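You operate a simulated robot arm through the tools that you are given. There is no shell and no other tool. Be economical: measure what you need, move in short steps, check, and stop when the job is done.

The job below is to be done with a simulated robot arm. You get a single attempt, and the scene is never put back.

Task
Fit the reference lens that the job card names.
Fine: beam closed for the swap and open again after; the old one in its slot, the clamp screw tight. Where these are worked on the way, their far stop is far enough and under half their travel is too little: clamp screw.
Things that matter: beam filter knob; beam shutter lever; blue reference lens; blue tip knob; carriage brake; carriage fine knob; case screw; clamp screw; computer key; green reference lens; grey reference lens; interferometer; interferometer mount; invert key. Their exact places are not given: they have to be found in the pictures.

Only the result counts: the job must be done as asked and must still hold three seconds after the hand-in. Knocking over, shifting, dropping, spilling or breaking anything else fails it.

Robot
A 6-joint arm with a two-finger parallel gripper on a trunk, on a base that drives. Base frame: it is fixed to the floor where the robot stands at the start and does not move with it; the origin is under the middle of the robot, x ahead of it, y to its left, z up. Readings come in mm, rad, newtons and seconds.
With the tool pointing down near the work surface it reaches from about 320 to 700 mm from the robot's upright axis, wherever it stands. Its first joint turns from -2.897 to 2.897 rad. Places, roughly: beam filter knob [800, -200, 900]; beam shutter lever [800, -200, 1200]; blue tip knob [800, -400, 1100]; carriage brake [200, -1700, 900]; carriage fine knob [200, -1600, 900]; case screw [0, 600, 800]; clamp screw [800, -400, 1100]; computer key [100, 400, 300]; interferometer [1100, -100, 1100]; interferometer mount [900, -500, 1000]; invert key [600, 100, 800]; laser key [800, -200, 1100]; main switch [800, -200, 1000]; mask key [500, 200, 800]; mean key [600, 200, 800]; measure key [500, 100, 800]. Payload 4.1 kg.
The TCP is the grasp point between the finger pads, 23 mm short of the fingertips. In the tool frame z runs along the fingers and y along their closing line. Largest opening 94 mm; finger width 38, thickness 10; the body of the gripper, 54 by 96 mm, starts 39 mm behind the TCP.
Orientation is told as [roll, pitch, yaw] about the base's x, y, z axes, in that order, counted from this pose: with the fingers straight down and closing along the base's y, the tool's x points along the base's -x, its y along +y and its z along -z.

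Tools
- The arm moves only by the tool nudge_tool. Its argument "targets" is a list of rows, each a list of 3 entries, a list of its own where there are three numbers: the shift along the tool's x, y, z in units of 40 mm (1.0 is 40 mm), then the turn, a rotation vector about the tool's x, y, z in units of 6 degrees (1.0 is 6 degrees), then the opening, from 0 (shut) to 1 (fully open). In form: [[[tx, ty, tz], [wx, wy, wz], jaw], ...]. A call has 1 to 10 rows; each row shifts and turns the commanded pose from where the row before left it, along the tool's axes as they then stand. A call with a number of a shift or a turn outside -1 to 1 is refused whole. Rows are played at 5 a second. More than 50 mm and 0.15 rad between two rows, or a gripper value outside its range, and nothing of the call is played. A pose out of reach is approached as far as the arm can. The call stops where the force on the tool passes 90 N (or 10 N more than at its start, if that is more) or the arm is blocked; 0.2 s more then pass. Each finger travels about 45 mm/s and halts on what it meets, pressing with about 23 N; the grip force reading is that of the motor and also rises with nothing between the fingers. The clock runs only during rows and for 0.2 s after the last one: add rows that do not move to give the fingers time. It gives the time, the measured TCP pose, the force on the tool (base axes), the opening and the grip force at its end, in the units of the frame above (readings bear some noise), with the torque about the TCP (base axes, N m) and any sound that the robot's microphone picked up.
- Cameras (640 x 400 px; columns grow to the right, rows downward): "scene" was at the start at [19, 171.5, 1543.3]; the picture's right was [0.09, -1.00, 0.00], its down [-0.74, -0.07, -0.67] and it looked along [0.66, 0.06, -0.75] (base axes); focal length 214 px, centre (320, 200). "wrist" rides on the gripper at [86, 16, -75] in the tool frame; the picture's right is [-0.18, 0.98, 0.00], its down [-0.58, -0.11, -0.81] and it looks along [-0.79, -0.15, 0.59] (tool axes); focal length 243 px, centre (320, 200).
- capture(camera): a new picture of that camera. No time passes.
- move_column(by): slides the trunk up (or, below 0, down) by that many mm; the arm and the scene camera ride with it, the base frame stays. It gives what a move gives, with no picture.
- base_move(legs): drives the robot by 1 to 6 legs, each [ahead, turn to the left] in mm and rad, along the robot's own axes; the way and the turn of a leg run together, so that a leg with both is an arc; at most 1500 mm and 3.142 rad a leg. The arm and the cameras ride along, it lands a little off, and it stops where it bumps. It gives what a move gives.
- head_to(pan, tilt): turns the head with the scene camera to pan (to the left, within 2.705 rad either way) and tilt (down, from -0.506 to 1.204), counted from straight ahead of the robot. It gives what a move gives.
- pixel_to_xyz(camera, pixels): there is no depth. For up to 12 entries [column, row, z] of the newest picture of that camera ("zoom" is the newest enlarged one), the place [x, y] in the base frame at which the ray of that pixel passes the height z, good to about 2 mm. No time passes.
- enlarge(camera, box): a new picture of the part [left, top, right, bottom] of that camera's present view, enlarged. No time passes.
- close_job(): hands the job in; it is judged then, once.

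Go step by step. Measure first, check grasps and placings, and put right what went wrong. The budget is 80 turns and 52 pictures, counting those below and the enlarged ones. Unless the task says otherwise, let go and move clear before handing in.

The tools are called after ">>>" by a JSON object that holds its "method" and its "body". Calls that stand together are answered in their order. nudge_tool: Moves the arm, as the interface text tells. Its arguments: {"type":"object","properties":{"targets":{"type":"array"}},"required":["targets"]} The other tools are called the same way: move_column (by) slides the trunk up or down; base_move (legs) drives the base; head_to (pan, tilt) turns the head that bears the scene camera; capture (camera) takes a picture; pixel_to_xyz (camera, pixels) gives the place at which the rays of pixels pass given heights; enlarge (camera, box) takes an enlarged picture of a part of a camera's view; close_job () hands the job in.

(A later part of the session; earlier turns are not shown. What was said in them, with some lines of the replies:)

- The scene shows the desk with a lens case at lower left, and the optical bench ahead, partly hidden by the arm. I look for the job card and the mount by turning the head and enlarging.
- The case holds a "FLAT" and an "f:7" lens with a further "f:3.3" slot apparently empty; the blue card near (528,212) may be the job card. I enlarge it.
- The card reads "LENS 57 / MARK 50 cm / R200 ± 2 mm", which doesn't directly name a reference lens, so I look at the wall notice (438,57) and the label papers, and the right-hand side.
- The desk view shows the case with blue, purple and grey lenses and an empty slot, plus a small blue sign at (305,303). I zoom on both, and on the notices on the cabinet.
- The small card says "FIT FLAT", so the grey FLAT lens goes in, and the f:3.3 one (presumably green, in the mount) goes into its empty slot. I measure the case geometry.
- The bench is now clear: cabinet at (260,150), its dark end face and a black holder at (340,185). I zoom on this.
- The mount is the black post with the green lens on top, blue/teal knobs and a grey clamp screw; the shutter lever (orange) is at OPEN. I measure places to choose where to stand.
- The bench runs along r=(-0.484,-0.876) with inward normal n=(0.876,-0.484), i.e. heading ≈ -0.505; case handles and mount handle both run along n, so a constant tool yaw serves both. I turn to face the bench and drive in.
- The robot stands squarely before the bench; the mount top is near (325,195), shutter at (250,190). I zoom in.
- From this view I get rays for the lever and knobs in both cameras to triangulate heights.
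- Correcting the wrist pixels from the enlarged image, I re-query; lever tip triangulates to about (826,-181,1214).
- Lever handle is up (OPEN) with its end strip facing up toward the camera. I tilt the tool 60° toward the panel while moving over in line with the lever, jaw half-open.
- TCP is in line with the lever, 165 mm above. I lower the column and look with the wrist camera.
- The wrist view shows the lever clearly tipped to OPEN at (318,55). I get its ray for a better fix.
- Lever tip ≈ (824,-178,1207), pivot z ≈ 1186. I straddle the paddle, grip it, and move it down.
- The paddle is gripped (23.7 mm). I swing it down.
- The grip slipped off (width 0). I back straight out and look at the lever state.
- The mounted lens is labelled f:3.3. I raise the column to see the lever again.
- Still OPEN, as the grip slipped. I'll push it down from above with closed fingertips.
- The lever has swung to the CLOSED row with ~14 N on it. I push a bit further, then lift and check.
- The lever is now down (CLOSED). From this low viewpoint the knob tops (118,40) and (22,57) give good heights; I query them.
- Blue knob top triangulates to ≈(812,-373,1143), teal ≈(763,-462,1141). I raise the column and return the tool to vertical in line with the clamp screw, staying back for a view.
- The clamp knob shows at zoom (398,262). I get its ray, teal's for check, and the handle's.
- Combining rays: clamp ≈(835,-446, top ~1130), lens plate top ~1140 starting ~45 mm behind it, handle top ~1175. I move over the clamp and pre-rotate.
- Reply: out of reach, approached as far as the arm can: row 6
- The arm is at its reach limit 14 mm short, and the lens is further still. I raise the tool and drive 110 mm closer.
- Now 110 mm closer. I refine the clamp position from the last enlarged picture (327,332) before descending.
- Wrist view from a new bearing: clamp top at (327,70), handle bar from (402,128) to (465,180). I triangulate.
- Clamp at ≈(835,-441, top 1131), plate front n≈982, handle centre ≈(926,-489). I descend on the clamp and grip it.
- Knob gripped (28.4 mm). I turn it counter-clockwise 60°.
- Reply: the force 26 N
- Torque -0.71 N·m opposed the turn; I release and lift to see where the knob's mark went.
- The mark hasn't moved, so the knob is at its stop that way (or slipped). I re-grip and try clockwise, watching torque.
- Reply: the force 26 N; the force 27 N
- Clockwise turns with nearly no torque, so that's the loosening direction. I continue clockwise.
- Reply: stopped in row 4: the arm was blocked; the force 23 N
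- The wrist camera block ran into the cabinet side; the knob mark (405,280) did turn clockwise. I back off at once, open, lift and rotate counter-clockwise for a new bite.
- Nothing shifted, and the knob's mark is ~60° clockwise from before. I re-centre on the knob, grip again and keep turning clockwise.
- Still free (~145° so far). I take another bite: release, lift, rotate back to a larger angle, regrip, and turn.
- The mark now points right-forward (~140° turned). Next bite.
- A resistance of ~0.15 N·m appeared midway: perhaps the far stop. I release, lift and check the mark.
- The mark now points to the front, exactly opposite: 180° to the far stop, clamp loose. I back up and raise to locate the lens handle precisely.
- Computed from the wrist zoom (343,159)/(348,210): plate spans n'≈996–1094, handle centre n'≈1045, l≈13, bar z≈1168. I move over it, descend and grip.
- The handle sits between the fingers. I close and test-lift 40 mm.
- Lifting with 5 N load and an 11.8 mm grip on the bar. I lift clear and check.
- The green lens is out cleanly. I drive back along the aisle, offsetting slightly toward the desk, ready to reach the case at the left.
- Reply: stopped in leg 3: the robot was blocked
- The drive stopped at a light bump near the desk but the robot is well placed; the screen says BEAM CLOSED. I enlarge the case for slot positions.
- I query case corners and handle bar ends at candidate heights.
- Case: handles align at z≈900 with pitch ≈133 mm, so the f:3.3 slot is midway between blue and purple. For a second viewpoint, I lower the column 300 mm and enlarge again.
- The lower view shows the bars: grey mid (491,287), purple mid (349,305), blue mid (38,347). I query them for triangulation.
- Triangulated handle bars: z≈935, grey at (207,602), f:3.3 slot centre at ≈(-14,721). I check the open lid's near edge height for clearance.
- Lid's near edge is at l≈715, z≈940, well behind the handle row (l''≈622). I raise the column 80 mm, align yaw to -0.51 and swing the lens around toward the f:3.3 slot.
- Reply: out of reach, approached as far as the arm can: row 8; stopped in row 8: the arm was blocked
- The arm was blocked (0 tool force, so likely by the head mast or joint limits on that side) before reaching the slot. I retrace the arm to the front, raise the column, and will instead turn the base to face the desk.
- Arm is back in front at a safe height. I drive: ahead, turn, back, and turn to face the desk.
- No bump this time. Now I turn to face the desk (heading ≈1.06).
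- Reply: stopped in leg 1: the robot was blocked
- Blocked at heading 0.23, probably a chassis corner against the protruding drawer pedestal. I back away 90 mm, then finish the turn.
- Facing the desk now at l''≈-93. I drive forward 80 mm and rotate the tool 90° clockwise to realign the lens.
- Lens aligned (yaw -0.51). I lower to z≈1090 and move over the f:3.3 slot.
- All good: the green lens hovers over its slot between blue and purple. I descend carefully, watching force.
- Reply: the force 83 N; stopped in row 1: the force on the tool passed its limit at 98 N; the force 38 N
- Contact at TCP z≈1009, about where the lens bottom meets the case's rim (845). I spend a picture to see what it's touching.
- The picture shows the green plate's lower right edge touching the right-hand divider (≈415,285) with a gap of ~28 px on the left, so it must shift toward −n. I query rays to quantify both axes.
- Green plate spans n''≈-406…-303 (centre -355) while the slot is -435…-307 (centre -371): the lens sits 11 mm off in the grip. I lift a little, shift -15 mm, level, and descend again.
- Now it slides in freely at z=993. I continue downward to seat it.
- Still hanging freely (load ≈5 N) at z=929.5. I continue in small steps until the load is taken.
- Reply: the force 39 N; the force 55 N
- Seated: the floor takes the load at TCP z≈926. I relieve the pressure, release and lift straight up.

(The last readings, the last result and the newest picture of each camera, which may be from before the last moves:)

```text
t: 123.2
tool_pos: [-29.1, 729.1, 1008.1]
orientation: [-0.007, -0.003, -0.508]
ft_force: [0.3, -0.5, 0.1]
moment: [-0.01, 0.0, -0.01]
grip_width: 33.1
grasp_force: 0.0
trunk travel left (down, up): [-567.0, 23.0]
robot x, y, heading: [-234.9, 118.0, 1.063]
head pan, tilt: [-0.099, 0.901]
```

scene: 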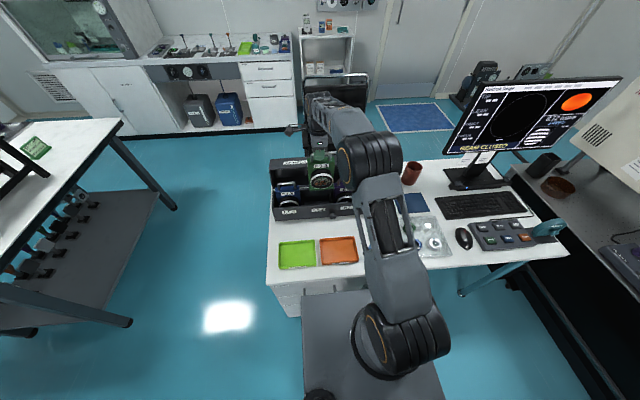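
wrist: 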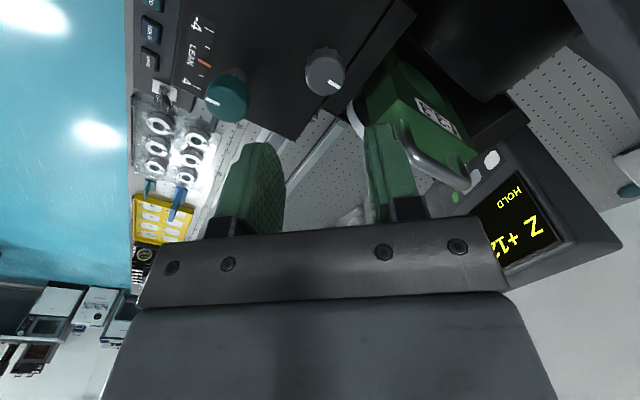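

Green is released in its slot. I move over to the grey FLAT handle (n''≈-123, same grip offset) and descend to z=926.

>>> {"method": "nudge_tool", "body": {"targets": [[[-0.923, 0.004, 0], [0, 0, 0], 0.5], [[-0.923, 0.004, 0], [0, 0, 0], 0.5], [[-0.923, 0.004, 0], [0, 0, 0], 0.5], [[-0.923, 0.004, 0], [0, 0, 0], 0.5], [[-0.923, 0.004, 0], [0, 0, 0], 0.5], [[-0.923, 0.004, 0], [0, 0, 0], 0.5], [[-0.923, 0.004, 0], [0, 0, 0], 0.5], [[0, 0, 0], [0, 0, 0], 0.5]]}}

>>> {"method": "nudge_tool", "body": {"targets": [[[0, 0, 0.5], [0, 0, 0], 0.5], [[0, 0, 0.5], [0, 0, 0], 0.5], [[0, 0, 0.5], [0, 0, 0], 0.5], [[0, 0, 0.35], [0, 0, 0], 0.5], [[0, 0, 0.2], [0, 0, 0], 0.5]]}}

```text
t: 125.0
tool_pos: [199.2, 603.9, 1009.8]
orientation: [-0.004, -0.003, -0.508]
ft_force: [-0.9, 0.4, 0.0]
moment: [0.01, 0.0, 0.01]
grip_width: 46.9
grasp_force: 0.0
trunk travel left (down, up): [-567.0, 23.0]
robot x, y, heading: [-231.0, 119.8, 1.058]
head pan, tilt: [-0.099, 0.901]
```

```text
t: 126.2
tool_pos: [198.2, 604.6, 927.6]
orientation: [-0.006, -0.004, -0.508]
ft_force: [-0.2, 0.7, -0.4]
moment: [-0.01, 0.04, -0.02]
grip_width: 47.0
grasp_force: 0.1
trunk travel left (down, up): [-567.0, 23.0]
robot x, y, heading: [-234.9, 117.5, 1.06]
head pan, tilt: [-0.099, 0.901]
```

No contact on descent. I close on the handle and check the width.

>>> {"method": "nudge_tool", "body": {"targets": [[[0, 0, 0.03], [0, 0, 0], 0], [[0, 0, 0], [0, 0, 0], 0], [[0, 0, 0], [0, 0, 0], 0], [[0, 0, 0], [0, 0, 0], 0]]}}

>>> {"method": "nudge_tool", "body": {"targets": [[[0, 0, -0.2], [0, 0, 0], 0], [[0, 0, -0.3], [0, 0, 0], 0], [[0, 0, -0.4], [0, 0, 0], 0]]}}

```text
t: 127.2
tool_pos: [197.6, 604.9, 926.1]
orientation: [-0.005, -0.004, -0.507]
ft_force: [0.8, 1.8, 0.0]
moment: [0.0, -0.01, 0.01]
grip_width: 11.6
grasp_force: 22.5
trunk travel left (down, up): [-567.0, 23.0]
robot x, y, heading: [-235.2, 119.6, 1.061]
head pan, tilt: [-0.099, 0.901]
```

```text
t: 128.0
tool_pos: [199.8, 605.3, 963.3]
orientation: [-0.004, -0.002, -0.509]
ft_force: [0.4, 0.1, -5.1]
moment: [0.03, 0.04, 0.02]
grip_width: 11.4
grasp_force: 23.2
trunk travel left (down, up): [-567.0, 23.0]
robot x, y, heading: [-235.1, 118.6, 1.062]
head pan, tilt: [-0.099, 0.901]
```

The FLAT lens is held (11.5 mm, 5 N). I lift clear, retract from the desk and raise, averaging the moment readings on the way to gauge the grip offset.

>>> {"method": "nudge_tool", "body": {"targets": [[[0, 0, -0.5], [0, 0, 0], 0], [[0, 0, -0.7], [0, 0, 0], 0], [[0, 0, -0.8], [0, 0, 0], 0], [[0, 0, -0.8], [0, 0, 0], 0], [[0, 0, -0.6], [0, 0, 0], 0], [[0, 0, 0], [0, 0, 0], 0]]}}

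>>> {"method": "nudge_tool", "body": {"targets": [[[0, -0.9, 0], [0, 0, 0], 0], [[0, -0.9, 0], [0, 0, 0], 0], [[0, -0.9, 0], [0, 0, 0], 0], [[0, -0.9, 0], [0, 0, 0], 0], [[0, -0.9, 0], [0, 0, 0], 0], [[0, -0.9, 0], [0, 0, 0], 0], [[0, -0.6, 0], [0, 0, 0], 0], [[0, 0, 0], [0, 0, 0], 0]]}}

>>> {"method": "nudge_tool", "body": {"targets": [[[0, 0, -1], [0, 0, 0], 0], [[0, 0, -1], [0, 0, 0], 0], [[0, 0, -1], [0, 0, 0], 0], [[0, 0, -1], [0, 0, 0], 0], [[0, 0, -1], [0, 0, 0], 0], [[0, 0, 0], [0, 0, 0], 0]]}}

>>> {"method": "nudge_tool", "body": {"targets": [[[0, 0, 0], [0, 0, 0], 0]]}}

>>> {"method": "nudge_tool", "body": {"targets": [[[0, 0, 0], [0, 0, 0], 0]]}}

>>> {"method": "nudge_tool", "body": {"targets": [[[0, 0, 0], [0, 0, 0], 0]]}}

>>> {"method": "nudge_tool", "body": {"targets": [[[0, 0, 0], [0, 0, 0], 0]]}}

>>> {"method": "nudge_tool", "body": {"targets": [[[0, 0, 0], [0, 0, 0], 0]]}}

>>> {"method": "nudge_tool", "body": {"targets": [[[0, 0, 0], [0, 0, 0], 0]]}}

```text
t: 129.4
tool_pos: [199.3, 605.9, 1098.8]
orientation: [-0.006, -0.003, -0.509]
ft_force: [-0.1, -0.3, -5.0]
moment: [0.05, 0.0, 0.01]
grip_width: 11.7
grasp_force: 23.1
trunk travel left (down, up): [-567.0, 23.0]
robot x, y, heading: [-231.9, 120.1, 1.063]
head pan, tilt: [-0.099, 0.901]
```

```text
t: 131.2
tool_pos: [80.5, 396.4, 1100.1]
orientation: [-0.005, -0.002, -0.507]
ft_force: [-0.6, -0.1, -5.1]
moment: [-0.03, -0.01, -0.02]
grip_width: 11.4
grasp_force: 23.1
trunk travel left (down, up): [-567.0, 23.0]
robot x, y, heading: [-234.7, 115.1, 1.06]
head pan, tilt: [-0.099, 0.901]
```

```text
t: 132.6
tool_pos: [80.9, 396.7, 1300.0]
orientation: [-0.007, -0.004, -0.509]
ft_force: [0.6, 0.8, -4.9]
moment: [0.02, 0.05, 0.02]
grip_width: 11.2
grasp_force: 22.8
trunk travel left (down, up): [-567.0, 23.0]
robot x, y, heading: [-234.3, 119.4, 1.061]
head pan, tilt: [-0.099, 0.901]
```

```text
t: 133.0
tool_pos: [81.3, 396.2, 1300.3]
orientation: [-0.005, -0.001, -0.506]
ft_force: [-0.3, -0.4, -5.6]
moment: [0.0, 0.01, 0.02]
grip_width: 11.5
grasp_force: 23.0
trunk travel left (down, up): [-567.0, 23.0]
robot x, y, heading: [-233.0, 120.2, 1.062]
head pan, tilt: [-0.099, 0.901]
```

```text
t: 133.4
tool_pos: [80.7, 395.7, 1300.6]
orientation: [-0.006, -0.003, -0.507]
ft_force: [0.5, -0.1, -5.1]
moment: [0.0, 0.03, -0.02]
grip_width: 11.6
grasp_force: 23.1
trunk travel left (down, up): [-567.0, 23.0]
robot x, y, heading: [-236.9, 116.9, 1.059]
head pan, tilt: [-0.099, 0.901]
```

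```text
t: 133.8
tool_pos: [80.8, 396.1, 1299.8]
orientation: [-0.004, -0.004, -0.507]
ft_force: [-0.3, -0.1, -4.8]
moment: [0.01, 0.05, 0.03]
grip_width: 11.8
grasp_force: 22.8
trunk travel left (down, up): [-567.0, 23.0]
robot x, y, heading: [-235.1, 121.6, 1.058]
head pan, tilt: [-0.099, 0.901]
```

```text
t: 134.2
tool_pos: [80.6, 396.5, 1299.4]
orientation: [-0.005, -0.004, -0.507]
ft_force: [0.0, 0.5, -5.3]
moment: [-0.01, 0.01, -0.02]
grip_width: 11.5
grasp_force: 22.9
trunk travel left (down, up): [-567.0, 23.0]
robot x, y, heading: [-235.7, 120.3, 1.066]
head pan, tilt: [-0.099, 0.901]
```

```text
t: 134.6
tool_pos: [81.2, 396.4, 1298.9]
orientation: [-0.006, -0.004, -0.507]
ft_force: [-0.6, 0.4, -5.4]
moment: [0.0, 0.03, -0.03]
grip_width: 11.7
grasp_force: 22.7
trunk travel left (down, up): [-567.0, 23.0]
robot x, y, heading: [-235.4, 118.8, 1.066]
head pan, tilt: [-0.099, 0.901]
```

```text
t: 135.0
tool_pos: [81.0, 395.1, 1299.1]
orientation: [-0.005, -0.004, -0.509]
ft_force: [-0.8, 0.3, -5.2]
moment: [-0.03, 0.03, -0.01]
grip_width: 11.7
grasp_force: 22.8
trunk travel left (down, up): [-567.0, 23.0]
robot x, y, heading: [-236.2, 119.2, 1.062]
head pan, tilt: [-0.099, 0.901]
```

The FLAT lens's grip offset (~4 mm) is about 2 mm less than the green's was, so the mount target becomes ≈(925,-492). I rotate the tool back 90° and back the base away from the desk.

>>> {"method": "nudge_tool", "body": {"targets": [[[0, 0, 0], [0, 0, -1], 0], [[0, 0, 0], [0, 0, -1], 0], [[0, 0, 0], [0, 0, -1], 0], [[0, 0, 0], [0, 0, -1], 0], [[0, 0, 0], [0, 0, -1], 0], [[0, 0, 0], [0, 0, -1], 0], [[0, 0, 0], [0, 0, -1], 0], [[0, 0, 0], [0, 0, -1], 0], [[0, 0, 0], [0, 0, -1], 0], [[0, 0, 0], [0, 0, -1], 0]]}}

>>> {"method": "nudge_tool", "body": {"targets": [[[0, 0, 0], [0, 0, -1], 0], [[0, 0, 0], [0, 0, -1], 0], [[0, 0, 0], [0, 0, -1], 0], [[0, 0, 0], [0, 0, -1], 0], [[0, 0, 0], [0, 0, -1], 0]]}}

>>> {"method": "base_move", "body": {"legs": [[-85, 0], [0, -1.45]]}}

```text
t: 137.2
tool_pos: [81.4, 397.6, 1301.3]
orientation: [-0.005, 0.004, 0.538]
ft_force: [0.0, 0.3, -4.4]
moment: [-0.04, 0.02, 0.01]
grip_width: 11.3
grasp_force: 22.4
trunk travel left (down, up): [-567.0, 23.0]
robot x, y, heading: [-238.2, 118.1, 1.064]
head pan, tilt: [-0.099, 0.901]
```

```text
t: 138.4
tool_pos: [81.2, 397.5, 1301.3]
orientation: [0.0, 0.004, 1.063]
ft_force: [-0.9, -0.1, -5.8]
moment: [0.0, 0.0, 0.02]
grip_width: 11.5
grasp_force: 22.7
trunk travel left (down, up): [-567.0, 23.0]
robot x, y, heading: [-233.6, 118.4, 1.062]
head pan, tilt: [-0.099, 0.901]
```

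```text
t: 143.0
tool_pos: [37.6, -236.7, 1301.0]
orientation: [-0.002, 0.006, -0.391]
ft_force: [-1.0, -0.8, -5.6]
moment: [-0.04, 0.03, 0.02]
grip_width: 11.7
grasp_force: 22.2
trunk travel left (down, up): [-567.0, 23.0]
robot x, y, heading: [-280.7, 40.4, -0.39]
head pan, tilt: [-0.099, 0.901]
```

Clear. I raise the tool to give knob clearance and drive back to the bench, stopping short.

>>> {"method": "nudge_tool", "body": {"targets": [[[0, 0.8, -0.9], [0, 0, 0], 0], [[0, 0.8, -0.9], [0, 0, 0], 0], [[0, 0.9, 0], [0, 0, 0], 0], [[0, 0.9, 0], [0, 0, 0], 0]]}}

>>> {"method": "base_move", "body": {"legs": [[0, 0.018], [560, 0], [0, -0.13]]}}

```text
t: 144.0
tool_pos: [91.4, -110.0, 1372.3]
orientation: [-0.005, 0.005, -0.388]
ft_force: [-0.6, -1.1, -4.9]
moment: [-0.02, 0.02, 0.0]
grip_width: 11.7
grasp_force: 22.5
trunk travel left (down, up): [-567.0, 23.0]
robot x, y, heading: [-279.2, 43.9, -0.39]
head pan, tilt: [-0.099, 0.901]
```

```text
t: 148.2
tool_pos: [594.9, -358.4, 1372.6]
orientation: [-0.003, 0.005, -0.504]
ft_force: [-0.2, -0.3, -5.3]
moment: [0.01, -0.01, -0.02]
grip_width: 11.8
grasp_force: 23.6
trunk travel left (down, up): [-567.0, 23.0]
robot x, y, heading: [247.1, -160.8, -0.503]
head pan, tilt: [-0.099, 0.901]
```

I drive the final 155 mm, then move above the mount.

>>> {"method": "base_move", "body": {"legs": [[157, 0]]}}

>>> {"method": "nudge_tool", "body": {"targets": [[[0, 0.26, 0.2], [0, 0, 0], 0], [[0, 0.26, 0.2], [0, 0, 0], 0], [[0, 0.26, 0.2], [0, 0, 0], 0], [[0, 0.26, 0], [0, 0, 0], 0]]}}

```text
t: 149.6
tool_pos: [731.3, -433.8, 1372.3]
orientation: [-0.005, 0.007, -0.502]
ft_force: [0.5, 0.1, -5.7]
moment: [-0.03, 0.04, -0.02]
grip_width: 11.9
grasp_force: 23.5
trunk travel left (down, up): [-567.0, 23.0]
robot x, y, heading: [383.4, -233.8, -0.509]
head pan, tilt: [-0.099, 0.901]
```

```text
t: 150.6
tool_pos: [751.8, -396.3, 1348.7]
orientation: [-0.006, 0.005, -0.502]
ft_force: [0.3, 0.7, -4.6]
moment: [0.01, 0.01, -0.03]
grip_width: 11.6
grasp_force: 23.2
trunk travel left (down, up): [-567.0, 23.0]
robot x, y, heading: [380.6, -237.0, -0.503]
head pan, tilt: [-0.099, 0.901]
```

In line. I go forward 198 mm to above the seat and check position.

>>> {"method": "nudge_tool", "body": {"targets": [[[-0.989, -0.004, 0], [0, 0, 0], 0], [[-0.989, -0.004, 0], [0, 0, 0], 0], [[-0.989, -0.004, 0], [0, 0, 0], 0], [[-0.989, -0.004, 0], [0, 0, 0], 0], [[-0.989, -0.004, 0], [0, 0, 0], 0], [[0, 0, 0], [0, 0, 0], 0]]}}

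>>> {"method": "nudge_tool", "body": {"targets": [[[0, 0, 0.2], [0, 0, 0], 0]]}}

```text
t: 151.9
tool_pos: [916.5, -488.3, 1338.1]
orientation: [-0.004, 0.005, -0.503]
ft_force: [0.4, 0.6, -5.0]
moment: [0.0, 0.05, 0.0]
grip_width: 11.6
grasp_force: 23.4
out of reach, approached as far as the arm can: row 5
trunk travel left (down, up): [-567.0, 23.0]
robot x, y, heading: [381.5, -238.7, -0.507]
head pan, tilt: [-0.099, 0.901]
```

```text
t: 152.3
tool_pos: [915.2, -488.2, 1332.1]
orientation: [-0.004, 0.005, -0.503]
ft_force: [0.0, 0.0, -6.1]
moment: [0.01, 0.06, 0.0]
grip_width: 11.9
grasp_force: 22.6
trunk travel left (down, up): [-567.0, 23.0]
robot x, y, heading: [383.3, -235.1, -0.503]
head pan, tilt: [-0.099, 0.901]
```

Slightly short due to reach at this height; I descend to 1308 and then go the last 10 mm.

>>> {"method": "nudge_tool", "body": {"targets": [[[0, 0, 0.3], [0, 0, 0], 0], [[0, 0, 0.3], [0, 0, 0], 0], [[-0.25, 0.03, 0], [0, 0, 0], 0], [[0, 0, 0], [0, 0, 0], 0]]}}

>>> {"method": "head_to", "body": {"pan": -0.2, "tilt": 0.6}}

```text
t: 153.3
tool_pos: [924.8, -492.8, 1306.8]
orientation: [-0.004, 0.004, -0.502]
ft_force: [0.6, -0.3, -6.0]
moment: [0.0, 0.03, 0.0]
grip_width: 12.0
grasp_force: 22.6
trunk travel left (down, up): [-567.0, 23.0]
robot x, y, heading: [381.9, -239.0, -0.501]
head pan, tilt: [-0.099, 0.901]
```

```text
t: 154.2
tool_pos: [925.5, -493.3, 1306.3]
orientation: [-0.002, 0.005, -0.503]
ft_force: [-0.6, -0.5, -5.0]
moment: [0.0, -0.01, -0.01]
grip_width: 11.5
grasp_force: 23.5
trunk travel left (down, up): [-567.0, 23.0]
robot x, y, heading: [386.1, -237.9, -0.501]
head pan, tilt: [-0.201, 0.6]
```

Over the seat at (925,-493). I descend in monitored steps toward the seat height of 1169.

>>> {"method": "nudge_tool", "body": {"targets": [[[0, 0.025, 0.25], [0, 0, 0], 0], [[0, 0, 0.25], [0, 0, 0], 0], [[0, 0, 0.25], [0, 0, 0], 0]]}}

>>> {"method": "nudge_tool", "body": {"targets": [[[0, 0, 0.2], [0, 0, 0], 0], [[0, 0, 0.2], [0, 0, 0], 0], [[0, 0, 0.2], [0, 0, 0], 0]]}}

```text
t: 154.9
tool_pos: [925.5, -491.4, 1276.9]
orientation: [-0.004, 0.003, -0.503]
ft_force: [0.1, -0.2, -4.9]
moment: [0.03, 0.01, 0.03]
grip_width: 11.6
grasp_force: 22.9
trunk travel left (down, up): [-567.0, 23.0]
robot x, y, heading: [380.9, -234.1, -0.505]
head pan, tilt: [-0.201, 0.6]
```

```text
t: 155.8
tool_pos: [925.9, -493.1, 1254.3]
orientation: [-0.003, 0.004, -0.502]
ft_force: [0.1, -0.2, -6.1]
moment: [-0.02, 0.03, 0.03]
grip_width: 11.5
grasp_force: 23.3
trunk travel left (down, up): [-567.0, 23.0]
robot x, y, heading: [380.5, -243.6, -0.508]
head pan, tilt: [-0.201, 0.6]
```

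>>> {"method": "nudge_tool", "body": {"targets": [[[0, 0, 0.2], [0, 0, 0], 0], [[0, 0, 0.2], [0, 0, 0], 0], [[0, 0, 0.2], [0, 0, 0], 0]]}}

>>> {"method": "nudge_tool", "body": {"targets": [[[0, 0, 0.2], [0, 0, 0], 0], [[0, 0, 0.2], [0, 0, 0], 0]]}}

>>> {"method": "nudge_tool", "body": {"targets": [[[0, 0, 0.15], [0, 0, 0], 0], [[0, 0, 0.15], [0, 0, 0], 0]]}}

```text
t: 156.6
tool_pos: [926.1, -490.6, 1229.6]
orientation: [-0.002, 0.005, -0.505]
ft_force: [0.2, -0.5, -4.7]
moment: [0.02, 0.02, -0.01]
grip_width: 11.5
grasp_force: 23.3
trunk travel left (down, up): [-567.0, 23.0]
robot x, y, heading: [381.4, -239.1, -0.507]
head pan, tilt: [-0.201, 0.6]
```

```text
t: 157.2
tool_pos: [924.4, -492.8, 1212.6]
orientation: [-0.002, 0.006, -0.502]
ft_force: [1.2, -0.1, -5.6]
moment: [-0.01, 0.06, 0.0]
grip_width: 11.7
grasp_force: 23.1
trunk travel left (down, up): [-567.0, 23.0]
robot x, y, heading: [379.7, -236.9, -0.51]
head pan, tilt: [-0.201, 0.6]
```

```text
t: 157.8
tool_pos: [925.8, -492.5, 1201.7]
orientation: [-0.004, 0.005, -0.501]
ft_force: [-0.3, -0.1, -4.5]
moment: [-0.02, 0.04, -0.03]
grip_width: 11.9
grasp_force: 22.5
trunk travel left (down, up): [-567.0, 23.0]
robot x, y, heading: [381.9, -237.1, -0.505]
head pan, tilt: [-0.201, 0.6]
```

No contact yet at 1202; continuing.

>>> {"method": "nudge_tool", "body": {"targets": [[[0, 0, 0.15], [0, 0, 0], 0], [[0, 0, 0.15], [0, 0, 0], 0]]}}

>>> {"method": "nudge_tool", "body": {"targets": [[[0, 0, 0.12], [0, 0, 0], 0], [[0, 0, 0.12], [0, 0, 0], 0]]}}

>>> {"method": "nudge_tool", "body": {"targets": [[[0, 0, 0.1], [0, 0, 0], 0], [[0, 0, 0.08], [0, 0, 0], 0]]}}

```text
t: 158.3
tool_pos: [925.5, -492.6, 1188.9]
orientation: [-0.004, 0.004, -0.502]
ft_force: [0.7, -0.1, -6.0]
moment: [0.02, 0.03, -0.01]
grip_width: 11.8
grasp_force: 23.5
trunk travel left (down, up): [-567.0, 23.0]
robot x, y, heading: [383.9, -239.1, -0.506]
head pan, tilt: [-0.201, 0.6]
```

```text
t: 158.9
tool_pos: [924.5, -492.8, 1181.8]
orientation: [-0.002, 0.0, -0.506]
ft_force: [-3.7, -1.5, 8.6]
moment: [-0.16, -0.43, -0.04]
grip_width: 11.8
grasp_force: 23.2
trunk travel left (down, up): [-567.0, 23.0]
robot x, y, heading: [383.9, -239.5, -0.506]
head pan, tilt: [-0.201, 0.6]
```

```text
t: 159.6
tool_pos: [923.0, -493.0, 1177.1]
orientation: [-0.001, -0.003, -0.505]
ft_force: [0.1, -6.5, 30.6]
moment: [0.26, 0.25, 0.02]
grip_width: 11.8
grasp_force: 23.3
trunk travel left (down, up): [-567.0, 23.0]
robot x, y, heading: [383.5, -237.7, -0.503]
head pan, tilt: [-0.201, 0.6]
```

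First contact at 1183 came on the +n side and slid the lens -n; now 30 N at 1177, still 8 mm above seat. I back up, shift -4 mm in n and +1.5 mm in l, and retry.

>>> {"method": "nudge_tool", "body": {"targets": [[[0, 0, -0.25], [0, 0, 0], 0], [[0.1, 0.03, 0], [0, 0, 0], 0], [[0, 0, 0.12], [0, 0, 0], 0], [[0, 0, 0.1], [0, 0, 0], 0]]}}

>>> {"method": "nudge_tool", "body": {"targets": [[[0, 0, 0.08], [0, 0, 0], 0], [[0, 0, 0.06], [0, 0, 0], 0]]}}

```text
t: 160.6
tool_pos: [921.1, -488.5, 1177.1]
orientation: [0.0, 0.001, -0.503]
ft_force: [-0.7, -1.6, 18.0]
moment: [0.64, 0.33, 0.16]
grip_width: 12.1
grasp_force: 22.9
trunk travel left (down, up): [-567.0, 23.0]
robot x, y, heading: [380.5, -239.1, -0.503]
head pan, tilt: [-0.201, 0.6]
```

```text
t: 161.2
tool_pos: [919.4, -489.3, 1175.7]
orientation: [-0.002, -0.012, -0.504]
ft_force: [3.0, -7.8, 55.8]
moment: [1.35, 0.66, 0.23]
grip_width: 11.9
grasp_force: 23.0
trunk travel left (down, up): [-567.0, 23.0]
robot x, y, heading: [384.1, -237.8, -0.506]
head pan, tilt: [-0.201, 0.6]
```

Now the contact is on the front (-n) side, so the true position lies between (n'≈1045). I back up, set that, and retry gently.

>>> {"method": "nudge_tool", "body": {"targets": [[[0, 0, -0.3], [0, 0, 0], 0], [[-0.05, -0.02, 0], [0, 0, 0], 0], [[0, 0, 0], [0, 0, 0], 0]]}}

>>> {"method": "nudge_tool", "body": {"targets": [[[0, 0, 0.1], [0, 0, 0], 0], [[0, 0, 0.1], [0, 0, 0], 0]]}}

>>> {"method": "nudge_tool", "body": {"targets": [[[0, 0, 0.08], [0, 0, 0], 0], [[0, 0, 0.06], [0, 0, 0], 0]]}}

```text
t: 161.9
tool_pos: [924.1, -489.5, 1178.2]
orientation: [-0.003, 0.011, -0.499]
ft_force: [0.4, -0.3, -5.8]
moment: [-0.01, 0.03, 0.0]
grip_width: 11.4
grasp_force: 22.8
trunk travel left (down, up): [-567.0, 23.0]
robot x, y, heading: [382.1, -236.6, -0.504]
head pan, tilt: [-0.201, 0.6]
```

```text
t: 162.6
tool_pos: [921.7, -491.0, 1175.8]
orientation: [-0.001, -0.003, -0.504]
ft_force: [2.1, -4.0, 24.9]
moment: [0.77, 0.18, 0.1]
grip_width: 12.0
grasp_force: 23.0
trunk travel left (down, up): [-567.0, 23.0]
robot x, y, heading: [383.4, -235.3, -0.504]
head pan, tilt: [-0.201, 0.6]
```

```text
t: 163.2
tool_pos: [921.4, -492.8, 1176.1]
orientation: [0.0, -0.013, -0.504]
ft_force: [6.1, -9.2, 59.1]
moment: [1.56, 0.62, 0.01]
grip_width: 11.8
grasp_force: 23.0
trunk travel left (down, up): [-567.0, 23.0]
robot x, y, heading: [382.4, -241.4, -0.51]
head pan, tilt: [-0.201, 0.6]
5 turns are left
```

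Contact persists at 1176 with the load on the +l side, while my l command was ~2 mm high. I do a gentle pressed raster around (n'≈1045±3, l≈12→7.5), then take the last picture.

>>> {"method": "nudge_tool", "body": {"targets": [[[0, 0, -0.3], [0, 0, 0], 0], [[-0.065, -0.057, 0], [0, 0, 0], 0], [[0, 0, 0.19], [0, 0, 0], 0], [[0.0375, 0, 0], [0, 0, 0], 0], [[0.0375, 0, 0], [0, 0, 0], 0], [[0.0375, 0, 0], [0, 0, 0], 0], [[0.0375, 0, 0], [0, 0, 0], 0]]}}

>>> {"method": "nudge_tool", "body": {"targets": [[[0, -0.0375, 0], [0, 0, 0], 0], [[-0.0375, 0, 0], [0, 0, 0], 0], [[-0.0375, 0, 0], [0, 0, 0], 0], [[-0.0375, 0, 0], [0, 0, 0], 0], [[-0.0375, 0, 0], [0, 0, 0], 0]]}}

>>> {"method": "nudge_tool", "body": {"targets": [[[0, -0.0375, 0], [0, 0, 0], 0], [[0.0375, 0, 0], [0, 0, 0], 0], [[0.0375, 0, 0], [0, 0, 0], 0], [[0.0375, 0, 0], [0, 0, 0], 0], [[0.0375, 0, 0], [0, 0, 0], 0]]}}

>>> {"method": "nudge_tool", "body": {"targets": [[[0, -0.0375, 0], [0, 0, 0], 0], [[-0.0375, 0, 0], [0, 0, 0], 0], [[-0.0375, 0, 0], [0, 0, 0], 0], [[0, 0, 0], [0, 0, 0], 0]]}}

>>> {"method": "enlarge", "body": {"camera": "scene", "box": [265, 170, 365, 250]}}

```text
t: 164.8
tool_pos: [919.3, -493.7, 1175.2]
orientation: [-0.003, -0.011, -0.504]
ft_force: [14.0, -13.9, 42.5]
moment: [0.18, -0.78, -0.29]
grip_width: 11.7
grasp_force: 22.7
trunk travel left (down, up): [-567.0, 23.0]
robot x, y, heading: [383.6, -239.3, -0.503]
head pan, tilt: [-0.201, 0.6]
```

```text
t: 165.9
tool_pos: [919.6, -494.8, 1177.0]
orientation: [-0.002, 0.001, -0.504]
ft_force: [-14.6, 1.4, 36.7]
moment: [0.21, -0.62, 0.08]
grip_width: 11.8
grasp_force: 23.4
trunk travel left (down, up): [-567.0, 23.0]
robot x, y, heading: [381.9, -237.2, -0.504]
head pan, tilt: [-0.201, 0.6]
```

```text
t: 167.2
tool_pos: [918.3, -496.5, 1176.7]
orientation: [-0.002, -0.008, -0.505]
ft_force: [8.3, -11.5, 43.4]
moment: [0.71, -0.08, -0.14]
grip_width: 12.0
grasp_force: 23.2
trunk travel left (down, up): [-567.0, 23.0]
robot x, y, heading: [383.4, -238.8, -0.506]
head pan, tilt: [-0.201, 0.6]
```

```text
t: 168.2
tool_pos: [917.5, -497.3, 1176.3]
orientation: [-0.001, -0.003, -0.502]
ft_force: [-3.2, -6.6, 37.5]
moment: [0.1, -0.68, -0.23]
grip_width: 11.7
grasp_force: 22.9
trunk travel left (down, up): [-567.0, 23.0]
robot x, y, heading: [384.8, -235.9, -0.507]
head pan, tilt: [-0.201, 0.6]
```

```text
5.00 times, centred on (315, 210) of scene
4 turns are left
```

zoom: 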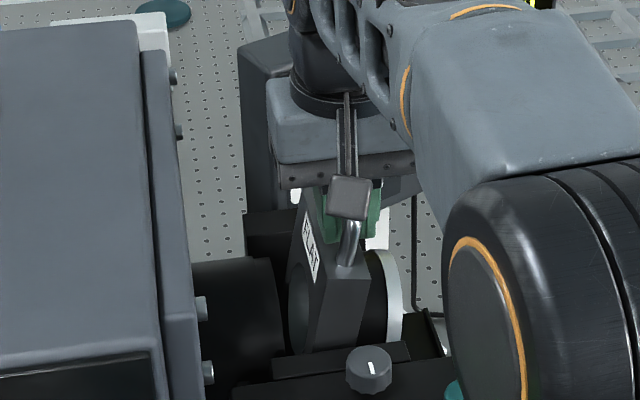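

The picture shows the plate leaning: it has pivoted on its bar, its foot swung ~10 mm toward the interferometer (left), and it sits ~15–20 mm above seat. I lift, re-centre, roll the tool ~4.5° to plumb the lens, and lower again with small wiggles.

>>> {"method": "nudge_tool", "body": {"targets": [[[0, 0, -0.4], [0, 0, 0], 0], [[0, 0, -0.35], [0, 0, 0], 0], [[-0.04, 0.125, 0], [0, 0, 0], 0], [[0, 0, 0], [0.4, 0, 0], 0], [[0, 0, 0], [0.35, 0, 0], 0], [[0, 0, 0], [0, 0, 0], 0]]}}

>>> {"method": "nudge_tool", "body": {"targets": [[[0, 0, 0.2], [0, 0, 0], 0], [[0, 0, 0.2], [0, 0, 0], 0], [[0, 0, 0], [0, 0, 0], 0]]}}

>>> {"method": "nudge_tool", "body": {"targets": [[[0, 0, 0.1], [0, 0, 0], 0], [[0, 0, 0.1], [0, 0, 0], 0]]}}

>>> {"method": "nudge_tool", "body": {"targets": [[[0, 0, 0.1], [0, 0, 0], 0], [[0, 0, 0.1], [0, 0, 0], 0]]}}

>>> {"method": "nudge_tool", "body": {"targets": [[[0, 0, 0], [0.3, 0, 0], 0], [[0, 0, 0], [-0.3, 0, 0], 0], [[0.05, 0, 0], [0, 0, 0], 0], [[-0.1, 0, 0], [0, 0, 0], 0], [[0.05, 0, 0], [0, 0, 0], 0]]}}

>>> {"method": "nudge_tool", "body": {"targets": [[[0, 0, 0.1], [0, 0, 0], 0], [[0, 0, 0.05], [0, 0, 0], 0], [[0, 0.05, 0], [0, 0, 0], 0], [[0, -0.1, 0], [0, 0, 0], 0], [[0, 0.05, 0], [0, 0, 0], 0]]}}

```text
t: 169.6
tool_pos: [923.9, -494.3, 1200.9]
orientation: [-0.082, 0.003, -0.502]
ft_force: [-0.6, 0.0, -5.5]
moment: [0.05, 0.01, 0.0]
grip_width: 11.5
grasp_force: 22.8
trunk travel left (down, up): [-567.0, 23.0]
robot x, y, heading: [383.0, -236.9, -0.506]
head pan, tilt: [-0.201, 0.6]
```

```text
t: 170.3
tool_pos: [922.8, -493.6, 1184.7]
orientation: [-0.082, 0.007, -0.502]
ft_force: [0.1, -0.3, -5.3]
moment: [0.04, 0.05, 0.01]
grip_width: 12.0
grasp_force: 23.4
trunk travel left (down, up): [-567.0, 23.0]
robot x, y, heading: [386.0, -237.1, -0.502]
head pan, tilt: [-0.201, 0.6]
```

```text
t: 170.9
tool_pos: [921.3, -495.7, 1176.8]
orientation: [-0.082, 0.006, -0.501]
ft_force: [0.3, 0.5, -4.3]
moment: [-0.02, 0.01, -0.03]
grip_width: 11.7
grasp_force: 23.2
trunk travel left (down, up): [-567.0, 23.0]
robot x, y, heading: [385.3, -238.1, -0.505]
head pan, tilt: [-0.201, 0.6]
```

```text
t: 171.6
tool_pos: [923.2, -495.5, 1168.7]
orientation: [-0.082, 0.007, -0.503]
ft_force: [0.3, -0.1, -5.3]
moment: [0.03, 0.03, 0.03]
grip_width: 11.6
grasp_force: 23.0
trunk travel left (down, up): [-567.0, 23.0]
robot x, y, heading: [386.9, -239.6, -0.506]
head pan, tilt: [-0.201, 0.6]
```

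```text
t: 172.8
tool_pos: [922.6, -495.9, 1168.7]
orientation: [-0.082, 0.005, -0.503]
ft_force: [0.7, 0.2, -4.6]
moment: [0.06, 0.01, 0.02]
grip_width: 11.7
grasp_force: 23.3
trunk travel left (down, up): [-567.0, 23.0]
robot x, y, heading: [387.4, -240.0, -0.502]
head pan, tilt: [-0.201, 0.6]
```

```text
t: 173.9
tool_pos: [921.8, -496.0, 1163.1]
orientation: [-0.082, 0.005, -0.502]
ft_force: [0.5, 0.7, -5.1]
moment: [0.06, 0.02, 0.02]
grip_width: 11.8
grasp_force: 23.1
trunk travel left (down, up): [-567.0, 23.0]
robot x, y, heading: [384.9, -240.4, -0.501]
head pan, tilt: [-0.201, 0.6]
3 turns are left
```

The lens now descends freely (z=1163, no force). With few turns left, I press it home while straightening, release, and run the whole clamp tightening (counter-clockwise, two bites).

>>> {"method": "nudge_tool", "body": {"targets": [[[0, 0, 0.1], [0, 0, 0], 0], [[0, 0.065, 0], [-0.375, 0, 0], 0], [[0, 0.065, 0], [-0.375, 0, 0], 0], [[0, 0, 0.1], [0, 0, 0], 0], [[0, 0, 0.06], [0, 0, 0], 0], [[0, 0, 0], [0, 0, 0], 0]]}}

>>> {"method": "nudge_tool", "body": {"targets": [[[0, 0, -0.08], [0, 0, 0], 0], [[0, 0, 0], [0, 0, 0], 0.48], [[0, 0, 0], [0, 0, 0], 0.48], [[0, 0, 0], [0, 0, 0], 0.48], [[0, 0, -0.5], [0, 0, 0], 0.48], [[0, 0, -0.6], [0, 0, 0], 0.48], [[0, 0, -0.7], [0, 0, 0], 0.48]]}}

>>> {"method": "nudge_tool", "body": {"targets": [[[0.81, -0.02, 0], [0, 0, 0], 0.48], [[0.81, -0.02, 0], [0, 0, 0], 0.48], [[0.81, -0.02, 0], [0, 0, 0], 0.48], [[0, 0, 0], [0, 0, 1], 0.48], [[0, 0, 0], [0, 0, 1], 0.48], [[0, 0, 0], [0, 0, 1], 0.48], [[0, 0, 0], [0, 0, 1], 0.48], [[0, 0, 0], [0, 0, 1], 0.48], [[0, 0, 0], [0, 0, 1], 0.48]]}}

>>> {"method": "nudge_tool", "body": {"targets": [[[0, 0, 0.9], [0, 0, 0], 0.48], [[0, 0, 0.9], [0, 0, 0], 0.48], [[0, 0, 0.35], [0, 0, 0], 0.48], [[0, 0, 0], [0, 0, 0], 0], [[0, 0, 0], [0, 0, 0], 0], [[0, 0, 0], [0, 0, 0], 0]]}}

>>> {"method": "nudge_tool", "body": {"targets": [[[0, 0, 0], [0, 0, -1], 0], [[0, 0, 0], [0, 0, -1], 0], [[0, 0, 0], [0, 0, -1], 0], [[0, 0, 0], [0, 0, -1], 0], [[0, 0, 0], [0, 0, -1], 0], [[0, 0, 0], [0, 0, -1], 0], [[0, 0, 0], [0, 0, -1], 0], [[0, 0, 0], [0, 0, -1], 0], [[0, 0, 0], [0, 0, -1], 0], [[0, 0, 0], [0, 0, -1], 0]]}}

>>> {"method": "nudge_tool", "body": {"targets": [[[0, 0, 0], [0, 0, -1], 0], [[0, 0, 0], [0, 0, -1], 0], [[0, 0, 0], [0, 0, -1], 0], [[0, 0, 0], [0, 0, -1], 0], [[0, 0, 0], [0, 0, -1], 0], [[0, 0, 0], [0, 0, -1], 0], [[0, 0, 0], [0, 0, -1], 0], [[0, 0, 0], [0, 0, -1], 0], [[0, 0, 0], [0, 0, -1], 0]]}}

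>>> {"method": "nudge_tool", "body": {"targets": [[[0, 0, 0], [0, 0, 0], 0.48], [[0, 0, 0], [0, 0, 0], 0.48], [[0, 0, -1], [0, 0, 0], 0.48], [[0, 0, -0.5], [0, 0, 0], 0.48], [[0, 0, 0], [0, 0, 1], 0.48], [[0, 0, 0], [0, 0, 1], 0.48], [[0, 0, 0], [0, 0, 1], 0.48], [[0, 0, 0], [0, 0, 1], 0.48], [[0, 0, 0], [0, 0, 1], 0.48], [[0, 0, 0], [0, 0, 1], 0.48]]}}

>>> {"method": "nudge_tool", "body": {"targets": [[[0, 0, 0], [0, 0, 1], 0.48], [[0, 0, 0], [0, 0, 1], 0.48], [[0, 0, 0], [0, 0, 1], 0.48], [[0, 0, 0], [0, 0, 1], 0.48], [[0, 0, 0], [0, 0, 1], 0.48], [[0, 0, 0], [0, 0, 1], 0.48], [[0, 0, 0], [0, 0, 1], 0.48], [[0, 0, 0], [0, 0, 1], 0.48], [[0, 0, 0], [0, 0, 1], 0.48], [[0, 0, 0], [0, 0, 1], 0.48]]}}

>>> {"method": "nudge_tool", "body": {"targets": [[[0, 0, 1], [0, 0, 0], 0.48], [[0, 0, 0.5], [0, 0, 0], 0.48], [[0, 0, 0], [0, 0, 0], 0], [[0, 0, 0], [0, 0, 0], 0], [[0, 0, 0], [0, 0, 0], 0], [[0, 0, 0], [0, 0, -1], 0], [[0, 0, 0], [0, 0, -1], 0], [[0, 0, 0], [0, 0, -1], 0], [[0, 0, 0], [0, 0, -1], 0], [[0, 0, 0], [0, 0, -1], 0]]}}

>>> {"method": "nudge_tool", "body": {"targets": [[[0, 0, 0], [0, 0, -1], 0], [[0, 0, 0], [0, 0, -1], 0], [[0, 0, 0], [0, 0, -1], 0], [[0, 0, 0], [0, 0, -1], 0], [[0, 0, 0], [0, 0, -1], 0], [[0, 0, 0], [0, 0, -1], 0], [[0, 0, 0], [0, 0, -1], 0], [[0, 0, 0], [0, 0, -1], 0], [[0, 0, 0], [0, 0, -1], 0], [[0, 0, 0], [0, 0, -1], 0]]}}

>>> {"method": "nudge_tool", "body": {"targets": [[[0, 0, 0], [0, 0, 0], 0.48], [[0, 0, 0], [0, 0, 0], 0.48], [[0, 0, -1], [0, 0, 0], 0.48], [[0, 0, -1], [0, 0, 1], 0.48], [[0, 0, -1], [0, 0, 1], 0.48], [[0, 0, -0.5], [0, 0, 1], 0.48], [[0, 0, 0], [0, 0, 1], 0.48], [[0, 0, 0], [0, 0, 1], 0.48], [[0, 0, 0], [0, 0, 1], 0.48]]}}

```text
t: 175.3
tool_pos: [924.2, -490.6, 1155.3]
orientation: [-0.004, -0.002, -0.504]
ft_force: [8.3, 3.2, 29.5]
moment: [0.03, 0.48, 0.04]
grip_width: 11.6
grasp_force: 23.4
trunk travel left (down, up): [-567.0, 23.0]
robot x, y, heading: [384.6, -237.0, -0.502]
head pan, tilt: [-0.201, 0.6]
```

```text
t: 176.9
tool_pos: [924.5, -491.8, 1227.5]
orientation: [-0.004, 0.007, -0.503]
ft_force: [0.0, -0.6, 0.3]
moment: [0.0, -0.01, -0.03]
grip_width: 45.1
grasp_force: 0.0
trunk travel left (down, up): [-567.0, 23.0]
robot x, y, heading: [382.4, -235.8, -0.503]
head pan, tilt: [-0.201, 0.6]
```

```text
t: 178.9
tool_pos: [838.7, -446.1, 1228.4]
orientation: [-0.006, 0.002, -1.132]
ft_force: [0.8, -0.2, -0.2]
moment: [-0.01, -0.07, 0.01]
grip_width: 45.0
grasp_force: 0.0
trunk travel left (down, up): [-567.0, 23.0]
robot x, y, heading: [386.4, -235.3, -0.505]
head pan, tilt: [-0.201, 0.6]
```

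```text
t: 180.3
tool_pos: [836.4, -447.5, 1142.0]
orientation: [-0.005, 0.004, -1.13]
ft_force: [-3.1, -1.2, -4.7]
moment: [-0.49, -0.28, 0.08]
grip_width: 28.5
grasp_force: 45.6
trunk travel left (down, up): [-567.0, 23.0]
robot x, y, heading: [381.9, -238.9, -0.506]
head pan, tilt: [-0.201, 0.6]
```

```text
t: 182.6
tool_pos: [836.9, -447.2, 1143.0]
orientation: [-0.001, 0.008, -0.083]
ft_force: [-5.7, -6.8, -4.7]
moment: [-0.3, 0.39, 0.01]
grip_width: 28.2
grasp_force: 44.9
trunk travel left (down, up): [-567.0, 23.0]
robot x, y, heading: [380.9, -235.3, -0.503]
head pan, tilt: [-0.201, 0.6]
```

```text
t: 184.6
tool_pos: [836.1, -448.5, 1141.6]
orientation: [0.005, 0.004, 0.86]
ft_force: [-7.3, -5.9, -8.8]
moment: [-1.02, 0.73, -0.01]
grip_width: 28.3
grasp_force: 45.2
trunk travel left (down, up): [-567.0, 23.0]
robot x, y, heading: [385.7, -240.5, -0.505]
head pan, tilt: [-0.201, 0.6]
```

```text
t: 186.8
tool_pos: [837.4, -446.7, 1201.8]
orientation: [0.002, 0.005, 0.23]
ft_force: [0.2, 0.5, -0.3]
moment: [-0.03, 0.02, -0.02]
grip_width: 45.5
grasp_force: 0.0
trunk travel left (down, up): [-567.0, 23.0]
robot x, y, heading: [385.6, -234.7, -0.504]
head pan, tilt: [-0.201, 0.6]
```

```text
t: 188.9
tool_pos: [837.2, -445.5, 1202.9]
orientation: [-0.003, 0.003, -0.819]
ft_force: [-0.4, -0.2, 0.3]
moment: [-0.01, -0.01, 0.02]
grip_width: 44.9
grasp_force: 0.1
trunk travel left (down, up): [-567.0, 23.0]
robot x, y, heading: [383.6, -239.4, -0.509]
head pan, tilt: [-0.201, 0.6]
```

```text
t: 191.2
tool_pos: [837.6, -447.3, 1142.2]
orientation: [-0.002, 0.007, -0.291]
ft_force: [-5.8, -4.2, -10.9]
moment: [-0.34, -0.82, -0.03]
grip_width: 28.3
grasp_force: 45.2
trunk travel left (down, up): [-567.0, 23.0]
robot x, y, heading: [382.4, -234.9, -0.504]
head pan, tilt: [-0.201, 0.6]
```

```text
t: 193.3
tool_pos: [839.0, -446.6, 1141.8]
orientation: [0.003, 0.004, 0.758]
ft_force: [0.1, -0.1, -1.0]
moment: [0.06, -0.17, -0.32]
grip_width: 28.4
grasp_force: 45.0
trunk travel left (down, up): [-567.0, 23.0]
robot x, y, heading: [384.4, -237.8, -0.502]
head pan, tilt: [-0.201, 0.6]
```

```text
t: 195.3
tool_pos: [837.6, -447.0, 1282.4]
orientation: [-0.001, 0.006, 0.125]
ft_force: [0.1, -0.2, 0.3]
moment: [0.01, -0.05, -0.02]
grip_width: 45.1
grasp_force: 0.1
trunk travel left (down, up): [-567.0, 23.0]
robot x, y, heading: [382.2, -238.0, -0.506]
head pan, tilt: [-0.201, 0.6]
2 turns are left
```

The clamp hit its tight stop (torque -0.32 N·m slip at the end), and the lens seated (29 N at 1155). Now I re-open the shutter: straighten yaw, back off, tilt the tool 78°, go under the lever and push it up along its arc.

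>>> {"method": "nudge_tool", "body": {"targets": [[[0, 0, 0], [0, 0, 1], 0], [[0, 0, 0], [0, 0, 1], 0], [[0, 0, 0], [0, 0, 1], 0], [[0, 0, 0], [0, 0, 1], 0], [[0, 0, 0], [0, 0, 1], 0], [[0, 0, 0], [0, 0, 1], 0]]}}

>>> {"method": "base_move", "body": {"legs": [[-110, 0]]}}

>>> {"method": "nudge_tool", "body": {"targets": [[[0.229, 0.447, 0], [0, -1, 0], 0], [[0.228, 0.447, -0.024], [0, -1, 0], 0], [[0.224, 0.447, -0.048], [0, -1, 0], 0], [[0.218, 0.447, -0.071], [0, -1, 0], 0], [[0.209, 0.447, -0.093], [0, -1, 0], 0], [[0.198, 0.447, -0.115], [0, -1, 0], 0], [[0.185, 0.447, -0.135], [0, -1, 0], 0]]}}

>>> {"method": "nudge_tool", "body": {"targets": [[[0.17, 0.447, -0.153], [0, -1, 0], 0], [[0.153, 0.447, -0.17], [0, -1, 0], 0], [[0.135, 0.447, -0.185], [0, -1, 0], 0], [[0.115, 0.447, -0.198], [0, -1, 0], 0], [[0.093, 0.447, -0.209], [0, -1, 0], 0], [[0.071, 0.447, -0.218], [0, -1, 0], 0], [[0, 0, 0], [0, 0, 0], 0]]}}

>>> {"method": "move_column", "body": {"by": -174}}

>>> {"method": "nudge_tool", "body": {"targets": [[[-0.185, 0, 0.868], [0, 0, 0], 0], [[-0.185, 0, 0.868], [0, 0, 0], 0], [[0, 0, 0], [0, 0, 0], 0]]}}

>>> {"method": "nudge_tool", "body": {"targets": [[[-0.33, 0, -0.07], [0, 0, 0], 0], [[-0.33, 0, -0.07], [0, 0, 0], 0]]}}

>>> {"method": "nudge_tool", "body": {"targets": [[[-0.293, 0, -0.126], [0, 0, 0], 0], [[-0.293, 0, -0.126], [0, 0, 0], 0]]}}

>>> {"method": "nudge_tool", "body": {"targets": [[[-0.268, 0, -0.023], [0, 0, 0], 0], [[-0.268, 0, -0.023], [0, 0, 0], 0], [[-0.268, 0, -0.023], [0, 0, 0], 0], [[0, 0, 0], [0, 0, 0], 0]]}}

>>> {"method": "nudge_tool", "body": {"targets": [[[0.293, 0, 0.062], [0, 0, 0], 0], [[0.208, 0, -0.978], [0, 0, 0], 0], [[0.208, 0, -0.978], [0, 0, 0], 0]]}}

```text
t: 196.8
tool_pos: [839.1, -448.5, 1281.9]
orientation: [-0.006, 0.004, -0.504]
ft_force: [0.2, 0.7, -0.6]
moment: [0.02, -0.01, 0.03]
grip_width: 0.0
grasp_force: 22.6
trunk travel left (down, up): [-567.0, 23.0]
robot x, y, heading: [384.9, -235.7, -0.503]
head pan, tilt: [-0.201, 0.6]
```

```text
t: 197.9
tool_pos: [741.0, -393.9, 1282.5]
orientation: [-0.003, 0.004, -0.506]
ft_force: [-0.6, -0.1, -0.1]
moment: [0.03, -0.01, -0.03]
grip_width: 0.0
grasp_force: 23.0
trunk travel left (down, up): [-567.0, 23.0]
robot x, y, heading: [287.6, -188.1, -0.503]
head pan, tilt: [-0.201, 0.6]
```

```text
t: 199.5
tool_pos: [748.4, -253.6, 1281.4]
orientation: [-0.002, -0.729, -0.504]
ft_force: [-0.3, -1.2, 0.2]
moment: [0.02, -0.02, -0.01]
grip_width: 0.3
grasp_force: 23.2
trunk travel left (down, up): [-567.0, 23.0]
robot x, y, heading: [288.8, -184.8, -0.505]
head pan, tilt: [-0.201, 0.6]
```

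```text
t: 201.1
tool_pos: [751.1, -133.7, 1282.2]
orientation: [-0.014, -1.36, -0.492]
ft_force: [-0.5, -0.6, -0.2]
moment: [0.02, -0.02, -0.02]
grip_width: 0.2
grasp_force: 22.8
trunk travel left (down, up): [-567.0, 23.0]
robot x, y, heading: [289.4, -186.2, -0.509]
head pan, tilt: [-0.201, 0.6]
```

```text
t: 203.1
tool_pos: [750.2, -134.2, 1107.3]
orientation: [-0.013, -1.358, -0.492]
ft_force: [-0.8, 0.7, 0.3]
moment: [-0.01, -0.01, -0.02]
grip_width: 0.3
grasp_force: 22.7
trunk travel left (down, up): [-393.0, 197.0]
robot x, y, heading: [287.4, -181.7, -0.505]
head pan, tilt: [-0.201, 0.6]
```

```text
t: 203.9
tool_pos: [812.9, -168.6, 1107.2]
orientation: [-0.013, -1.359, -0.495]
ft_force: [-0.4, 0.0, -0.1]
moment: [0.0, 0.04, 0.0]
grip_width: 0.2
grasp_force: 23.3
trunk travel left (down, up): [-393.0, 197.0]
robot x, y, heading: [289.2, -182.1, -0.503]
head pan, tilt: [-0.201, 0.6]
```

```text
t: 204.5
tool_pos: [813.7, -168.8, 1132.9]
orientation: [-0.016, -1.356, -0.49]
ft_force: [-0.8, -1.3, 0.6]
moment: [0.02, -0.01, 0.02]
grip_width: 0.3
grasp_force: 22.6
trunk travel left (down, up): [-393.0, 197.0]
robot x, y, heading: [289.0, -185.2, -0.499]
head pan, tilt: [-0.201, 0.6]
```

```text
t: 205.1
tool_pos: [809.4, -166.4, 1160.4]
orientation: [-0.015, -1.355, -0.491]
ft_force: [0.3, 0.0, -0.7]
moment: [0.04, -0.01, -0.02]
grip_width: 0.0
grasp_force: 23.0
trunk travel left (down, up): [-393.0, 197.0]
robot x, y, heading: [286.1, -185.9, -0.503]
head pan, tilt: [-0.201, 0.6]
```

```text
t: 206.1
tool_pos: [813.0, -167.5, 1191.8]
orientation: [-0.015, -1.356, -0.492]
ft_force: [0.3, 0.1, -0.5]
moment: [0.02, 0.01, 0.01]
grip_width: 0.0
grasp_force: 23.3
trunk travel left (down, up): [-393.0, 197.0]
robot x, y, heading: [287.0, -183.6, -0.504]
head pan, tilt: [-0.201, 0.6]
```

```text
t: 206.9
tool_pos: [742.5, -128.8, 1180.7]
orientation: [-0.013, -1.355, -0.492]
ft_force: [0.0, 0.0, 0.6]
moment: [-0.02, -0.01, -0.02]
grip_width: 0.1
grasp_force: 23.3
trunk travel left (down, up): [-393.0, 197.0]
robot x, y, heading: [286.8, -184.2, -0.509]
head pan, tilt: [-0.201, 0.6]
1 turns are left
```

No force showed, which fits a lever that snapped over, but to be sure I repeat the upward sweep slightly deeper (it can only push toward OPEN), retreat clear and hand in.

>>> {"method": "nudge_tool", "body": {"targets": [[[0.893, 0, 0.19], [0, 0, 0], 0], [[0.893, 0, 0.19], [0, 0, 0], 0], [[-0.149, -0.025, 0.701], [0, 0, 0], 0], [[-0.149, -0.025, 0.701], [0, 0, 0], 0], [[-0.149, 0, 0.701], [0, 0, 0], 0], [[0, 0, 0], [0, 0, 0], 0]]}}

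>>> {"method": "nudge_tool", "body": {"targets": [[[-0.342, 0, -0.073], [0, 0, 0], 0], [[-0.342, 0, -0.073], [0, 0, 0], 0], [[-0.342, 0, -0.073], [0, 0, 0], 0], [[-0.342, 0, -0.073], [0, 0, 0], 0], [[-0.342, 0, -0.073], [0, 0, 0], 0], [[-0.12, 0, -0.18], [0, 0, 0], 0], [[0, 0, 0], [0, 0, 0], 0]]}}

>>> {"method": "nudge_tool", "body": {"targets": [[[0.293, 0, 0.062], [0, 0, 0], 0], [[0.208, 0, -0.978], [0, 0, 0], 0], [[0.208, 0, -0.978], [0, 0, 0], 0]]}}

>>> {"method": "close_job", "body": {}}

```text
t: 208.3
tool_pos: [816.4, -172.5, 1106.4]
orientation: [-0.015, -1.357, -0.493]
ft_force: [0.5, 1.2, 0.7]
moment: [0.01, -0.03, -0.02]
grip_width: 0.2
grasp_force: 22.8
trunk travel left (down, up): [-393.0, 197.0]
robot x, y, heading: [284.4, -185.1, -0.504]
head pan, tilt: [-0.201, 0.6]
```

```text
t: 209.9
tool_pos: [812.0, -168.8, 1183.5]
orientation: [-0.013, -1.357, -0.494]
ft_force: [0.3, 0.0, 0.9]
moment: [0.04, 0.0, -0.02]
grip_width: 0.1
grasp_force: 22.9
trunk travel left (down, up): [-393.0, 197.0]
robot x, y, heading: [287.3, -181.7, -0.503]
head pan, tilt: [-0.201, 0.6]
heard: click
```

```text
t: 210.7
tool_pos: [740.8, -132.5, 1171.2]
orientation: [-0.014, -1.357, -0.492]
ft_force: [-0.3, 0.4, 0.6]
moment: [0.01, 0.01, -0.02]
grip_width: 0.0
grasp_force: 23.2
trunk travel left (down, up): [-393.0, 197.0]
robot x, y, heading: [291.5, -183.1, -0.5]
head pan, tilt: [-0.201, 0.6]
```

```text
The job is handed in.
```

I fitted the FLAT reference lens and handed the job in, but I had no pictures left to check the end state. What follows rests on force, torque and sound readings.

- **Lens choice:** the card headed "JOB CARD" (LENS 57, R200 ± 2 mm) names no reference lens. I followed the small desk card that reads "FIT FLAT".
- **FLAT lens:** it is in the interferometer mount. It went down without resistance, then pressed home with about 29 N at the expected height.
- **Old f:3.3 lens:** it is back in its own slot in the case, and the slot floor took its weight.
- **Clamp screw:** I turned it counter-clockwise until it would turn no further, and the grip slipped there. That was the tight end when I started.
- **Beam:** I closed it before the swap, and the screen read "BEAM CLOSED". For reopening, the first upward push on the lever showed nothing. The second gave a click, which I take as the lever going over to OPEN.

Two contacts could have moved something. The wrist camera ran into the interferometer housing while I was turning the clamp, and later pictures showed nothing moved there. The base was also blocked twice near the desk, probably by the desk or its drawers. A later picture showed the desk and everything on it in place.
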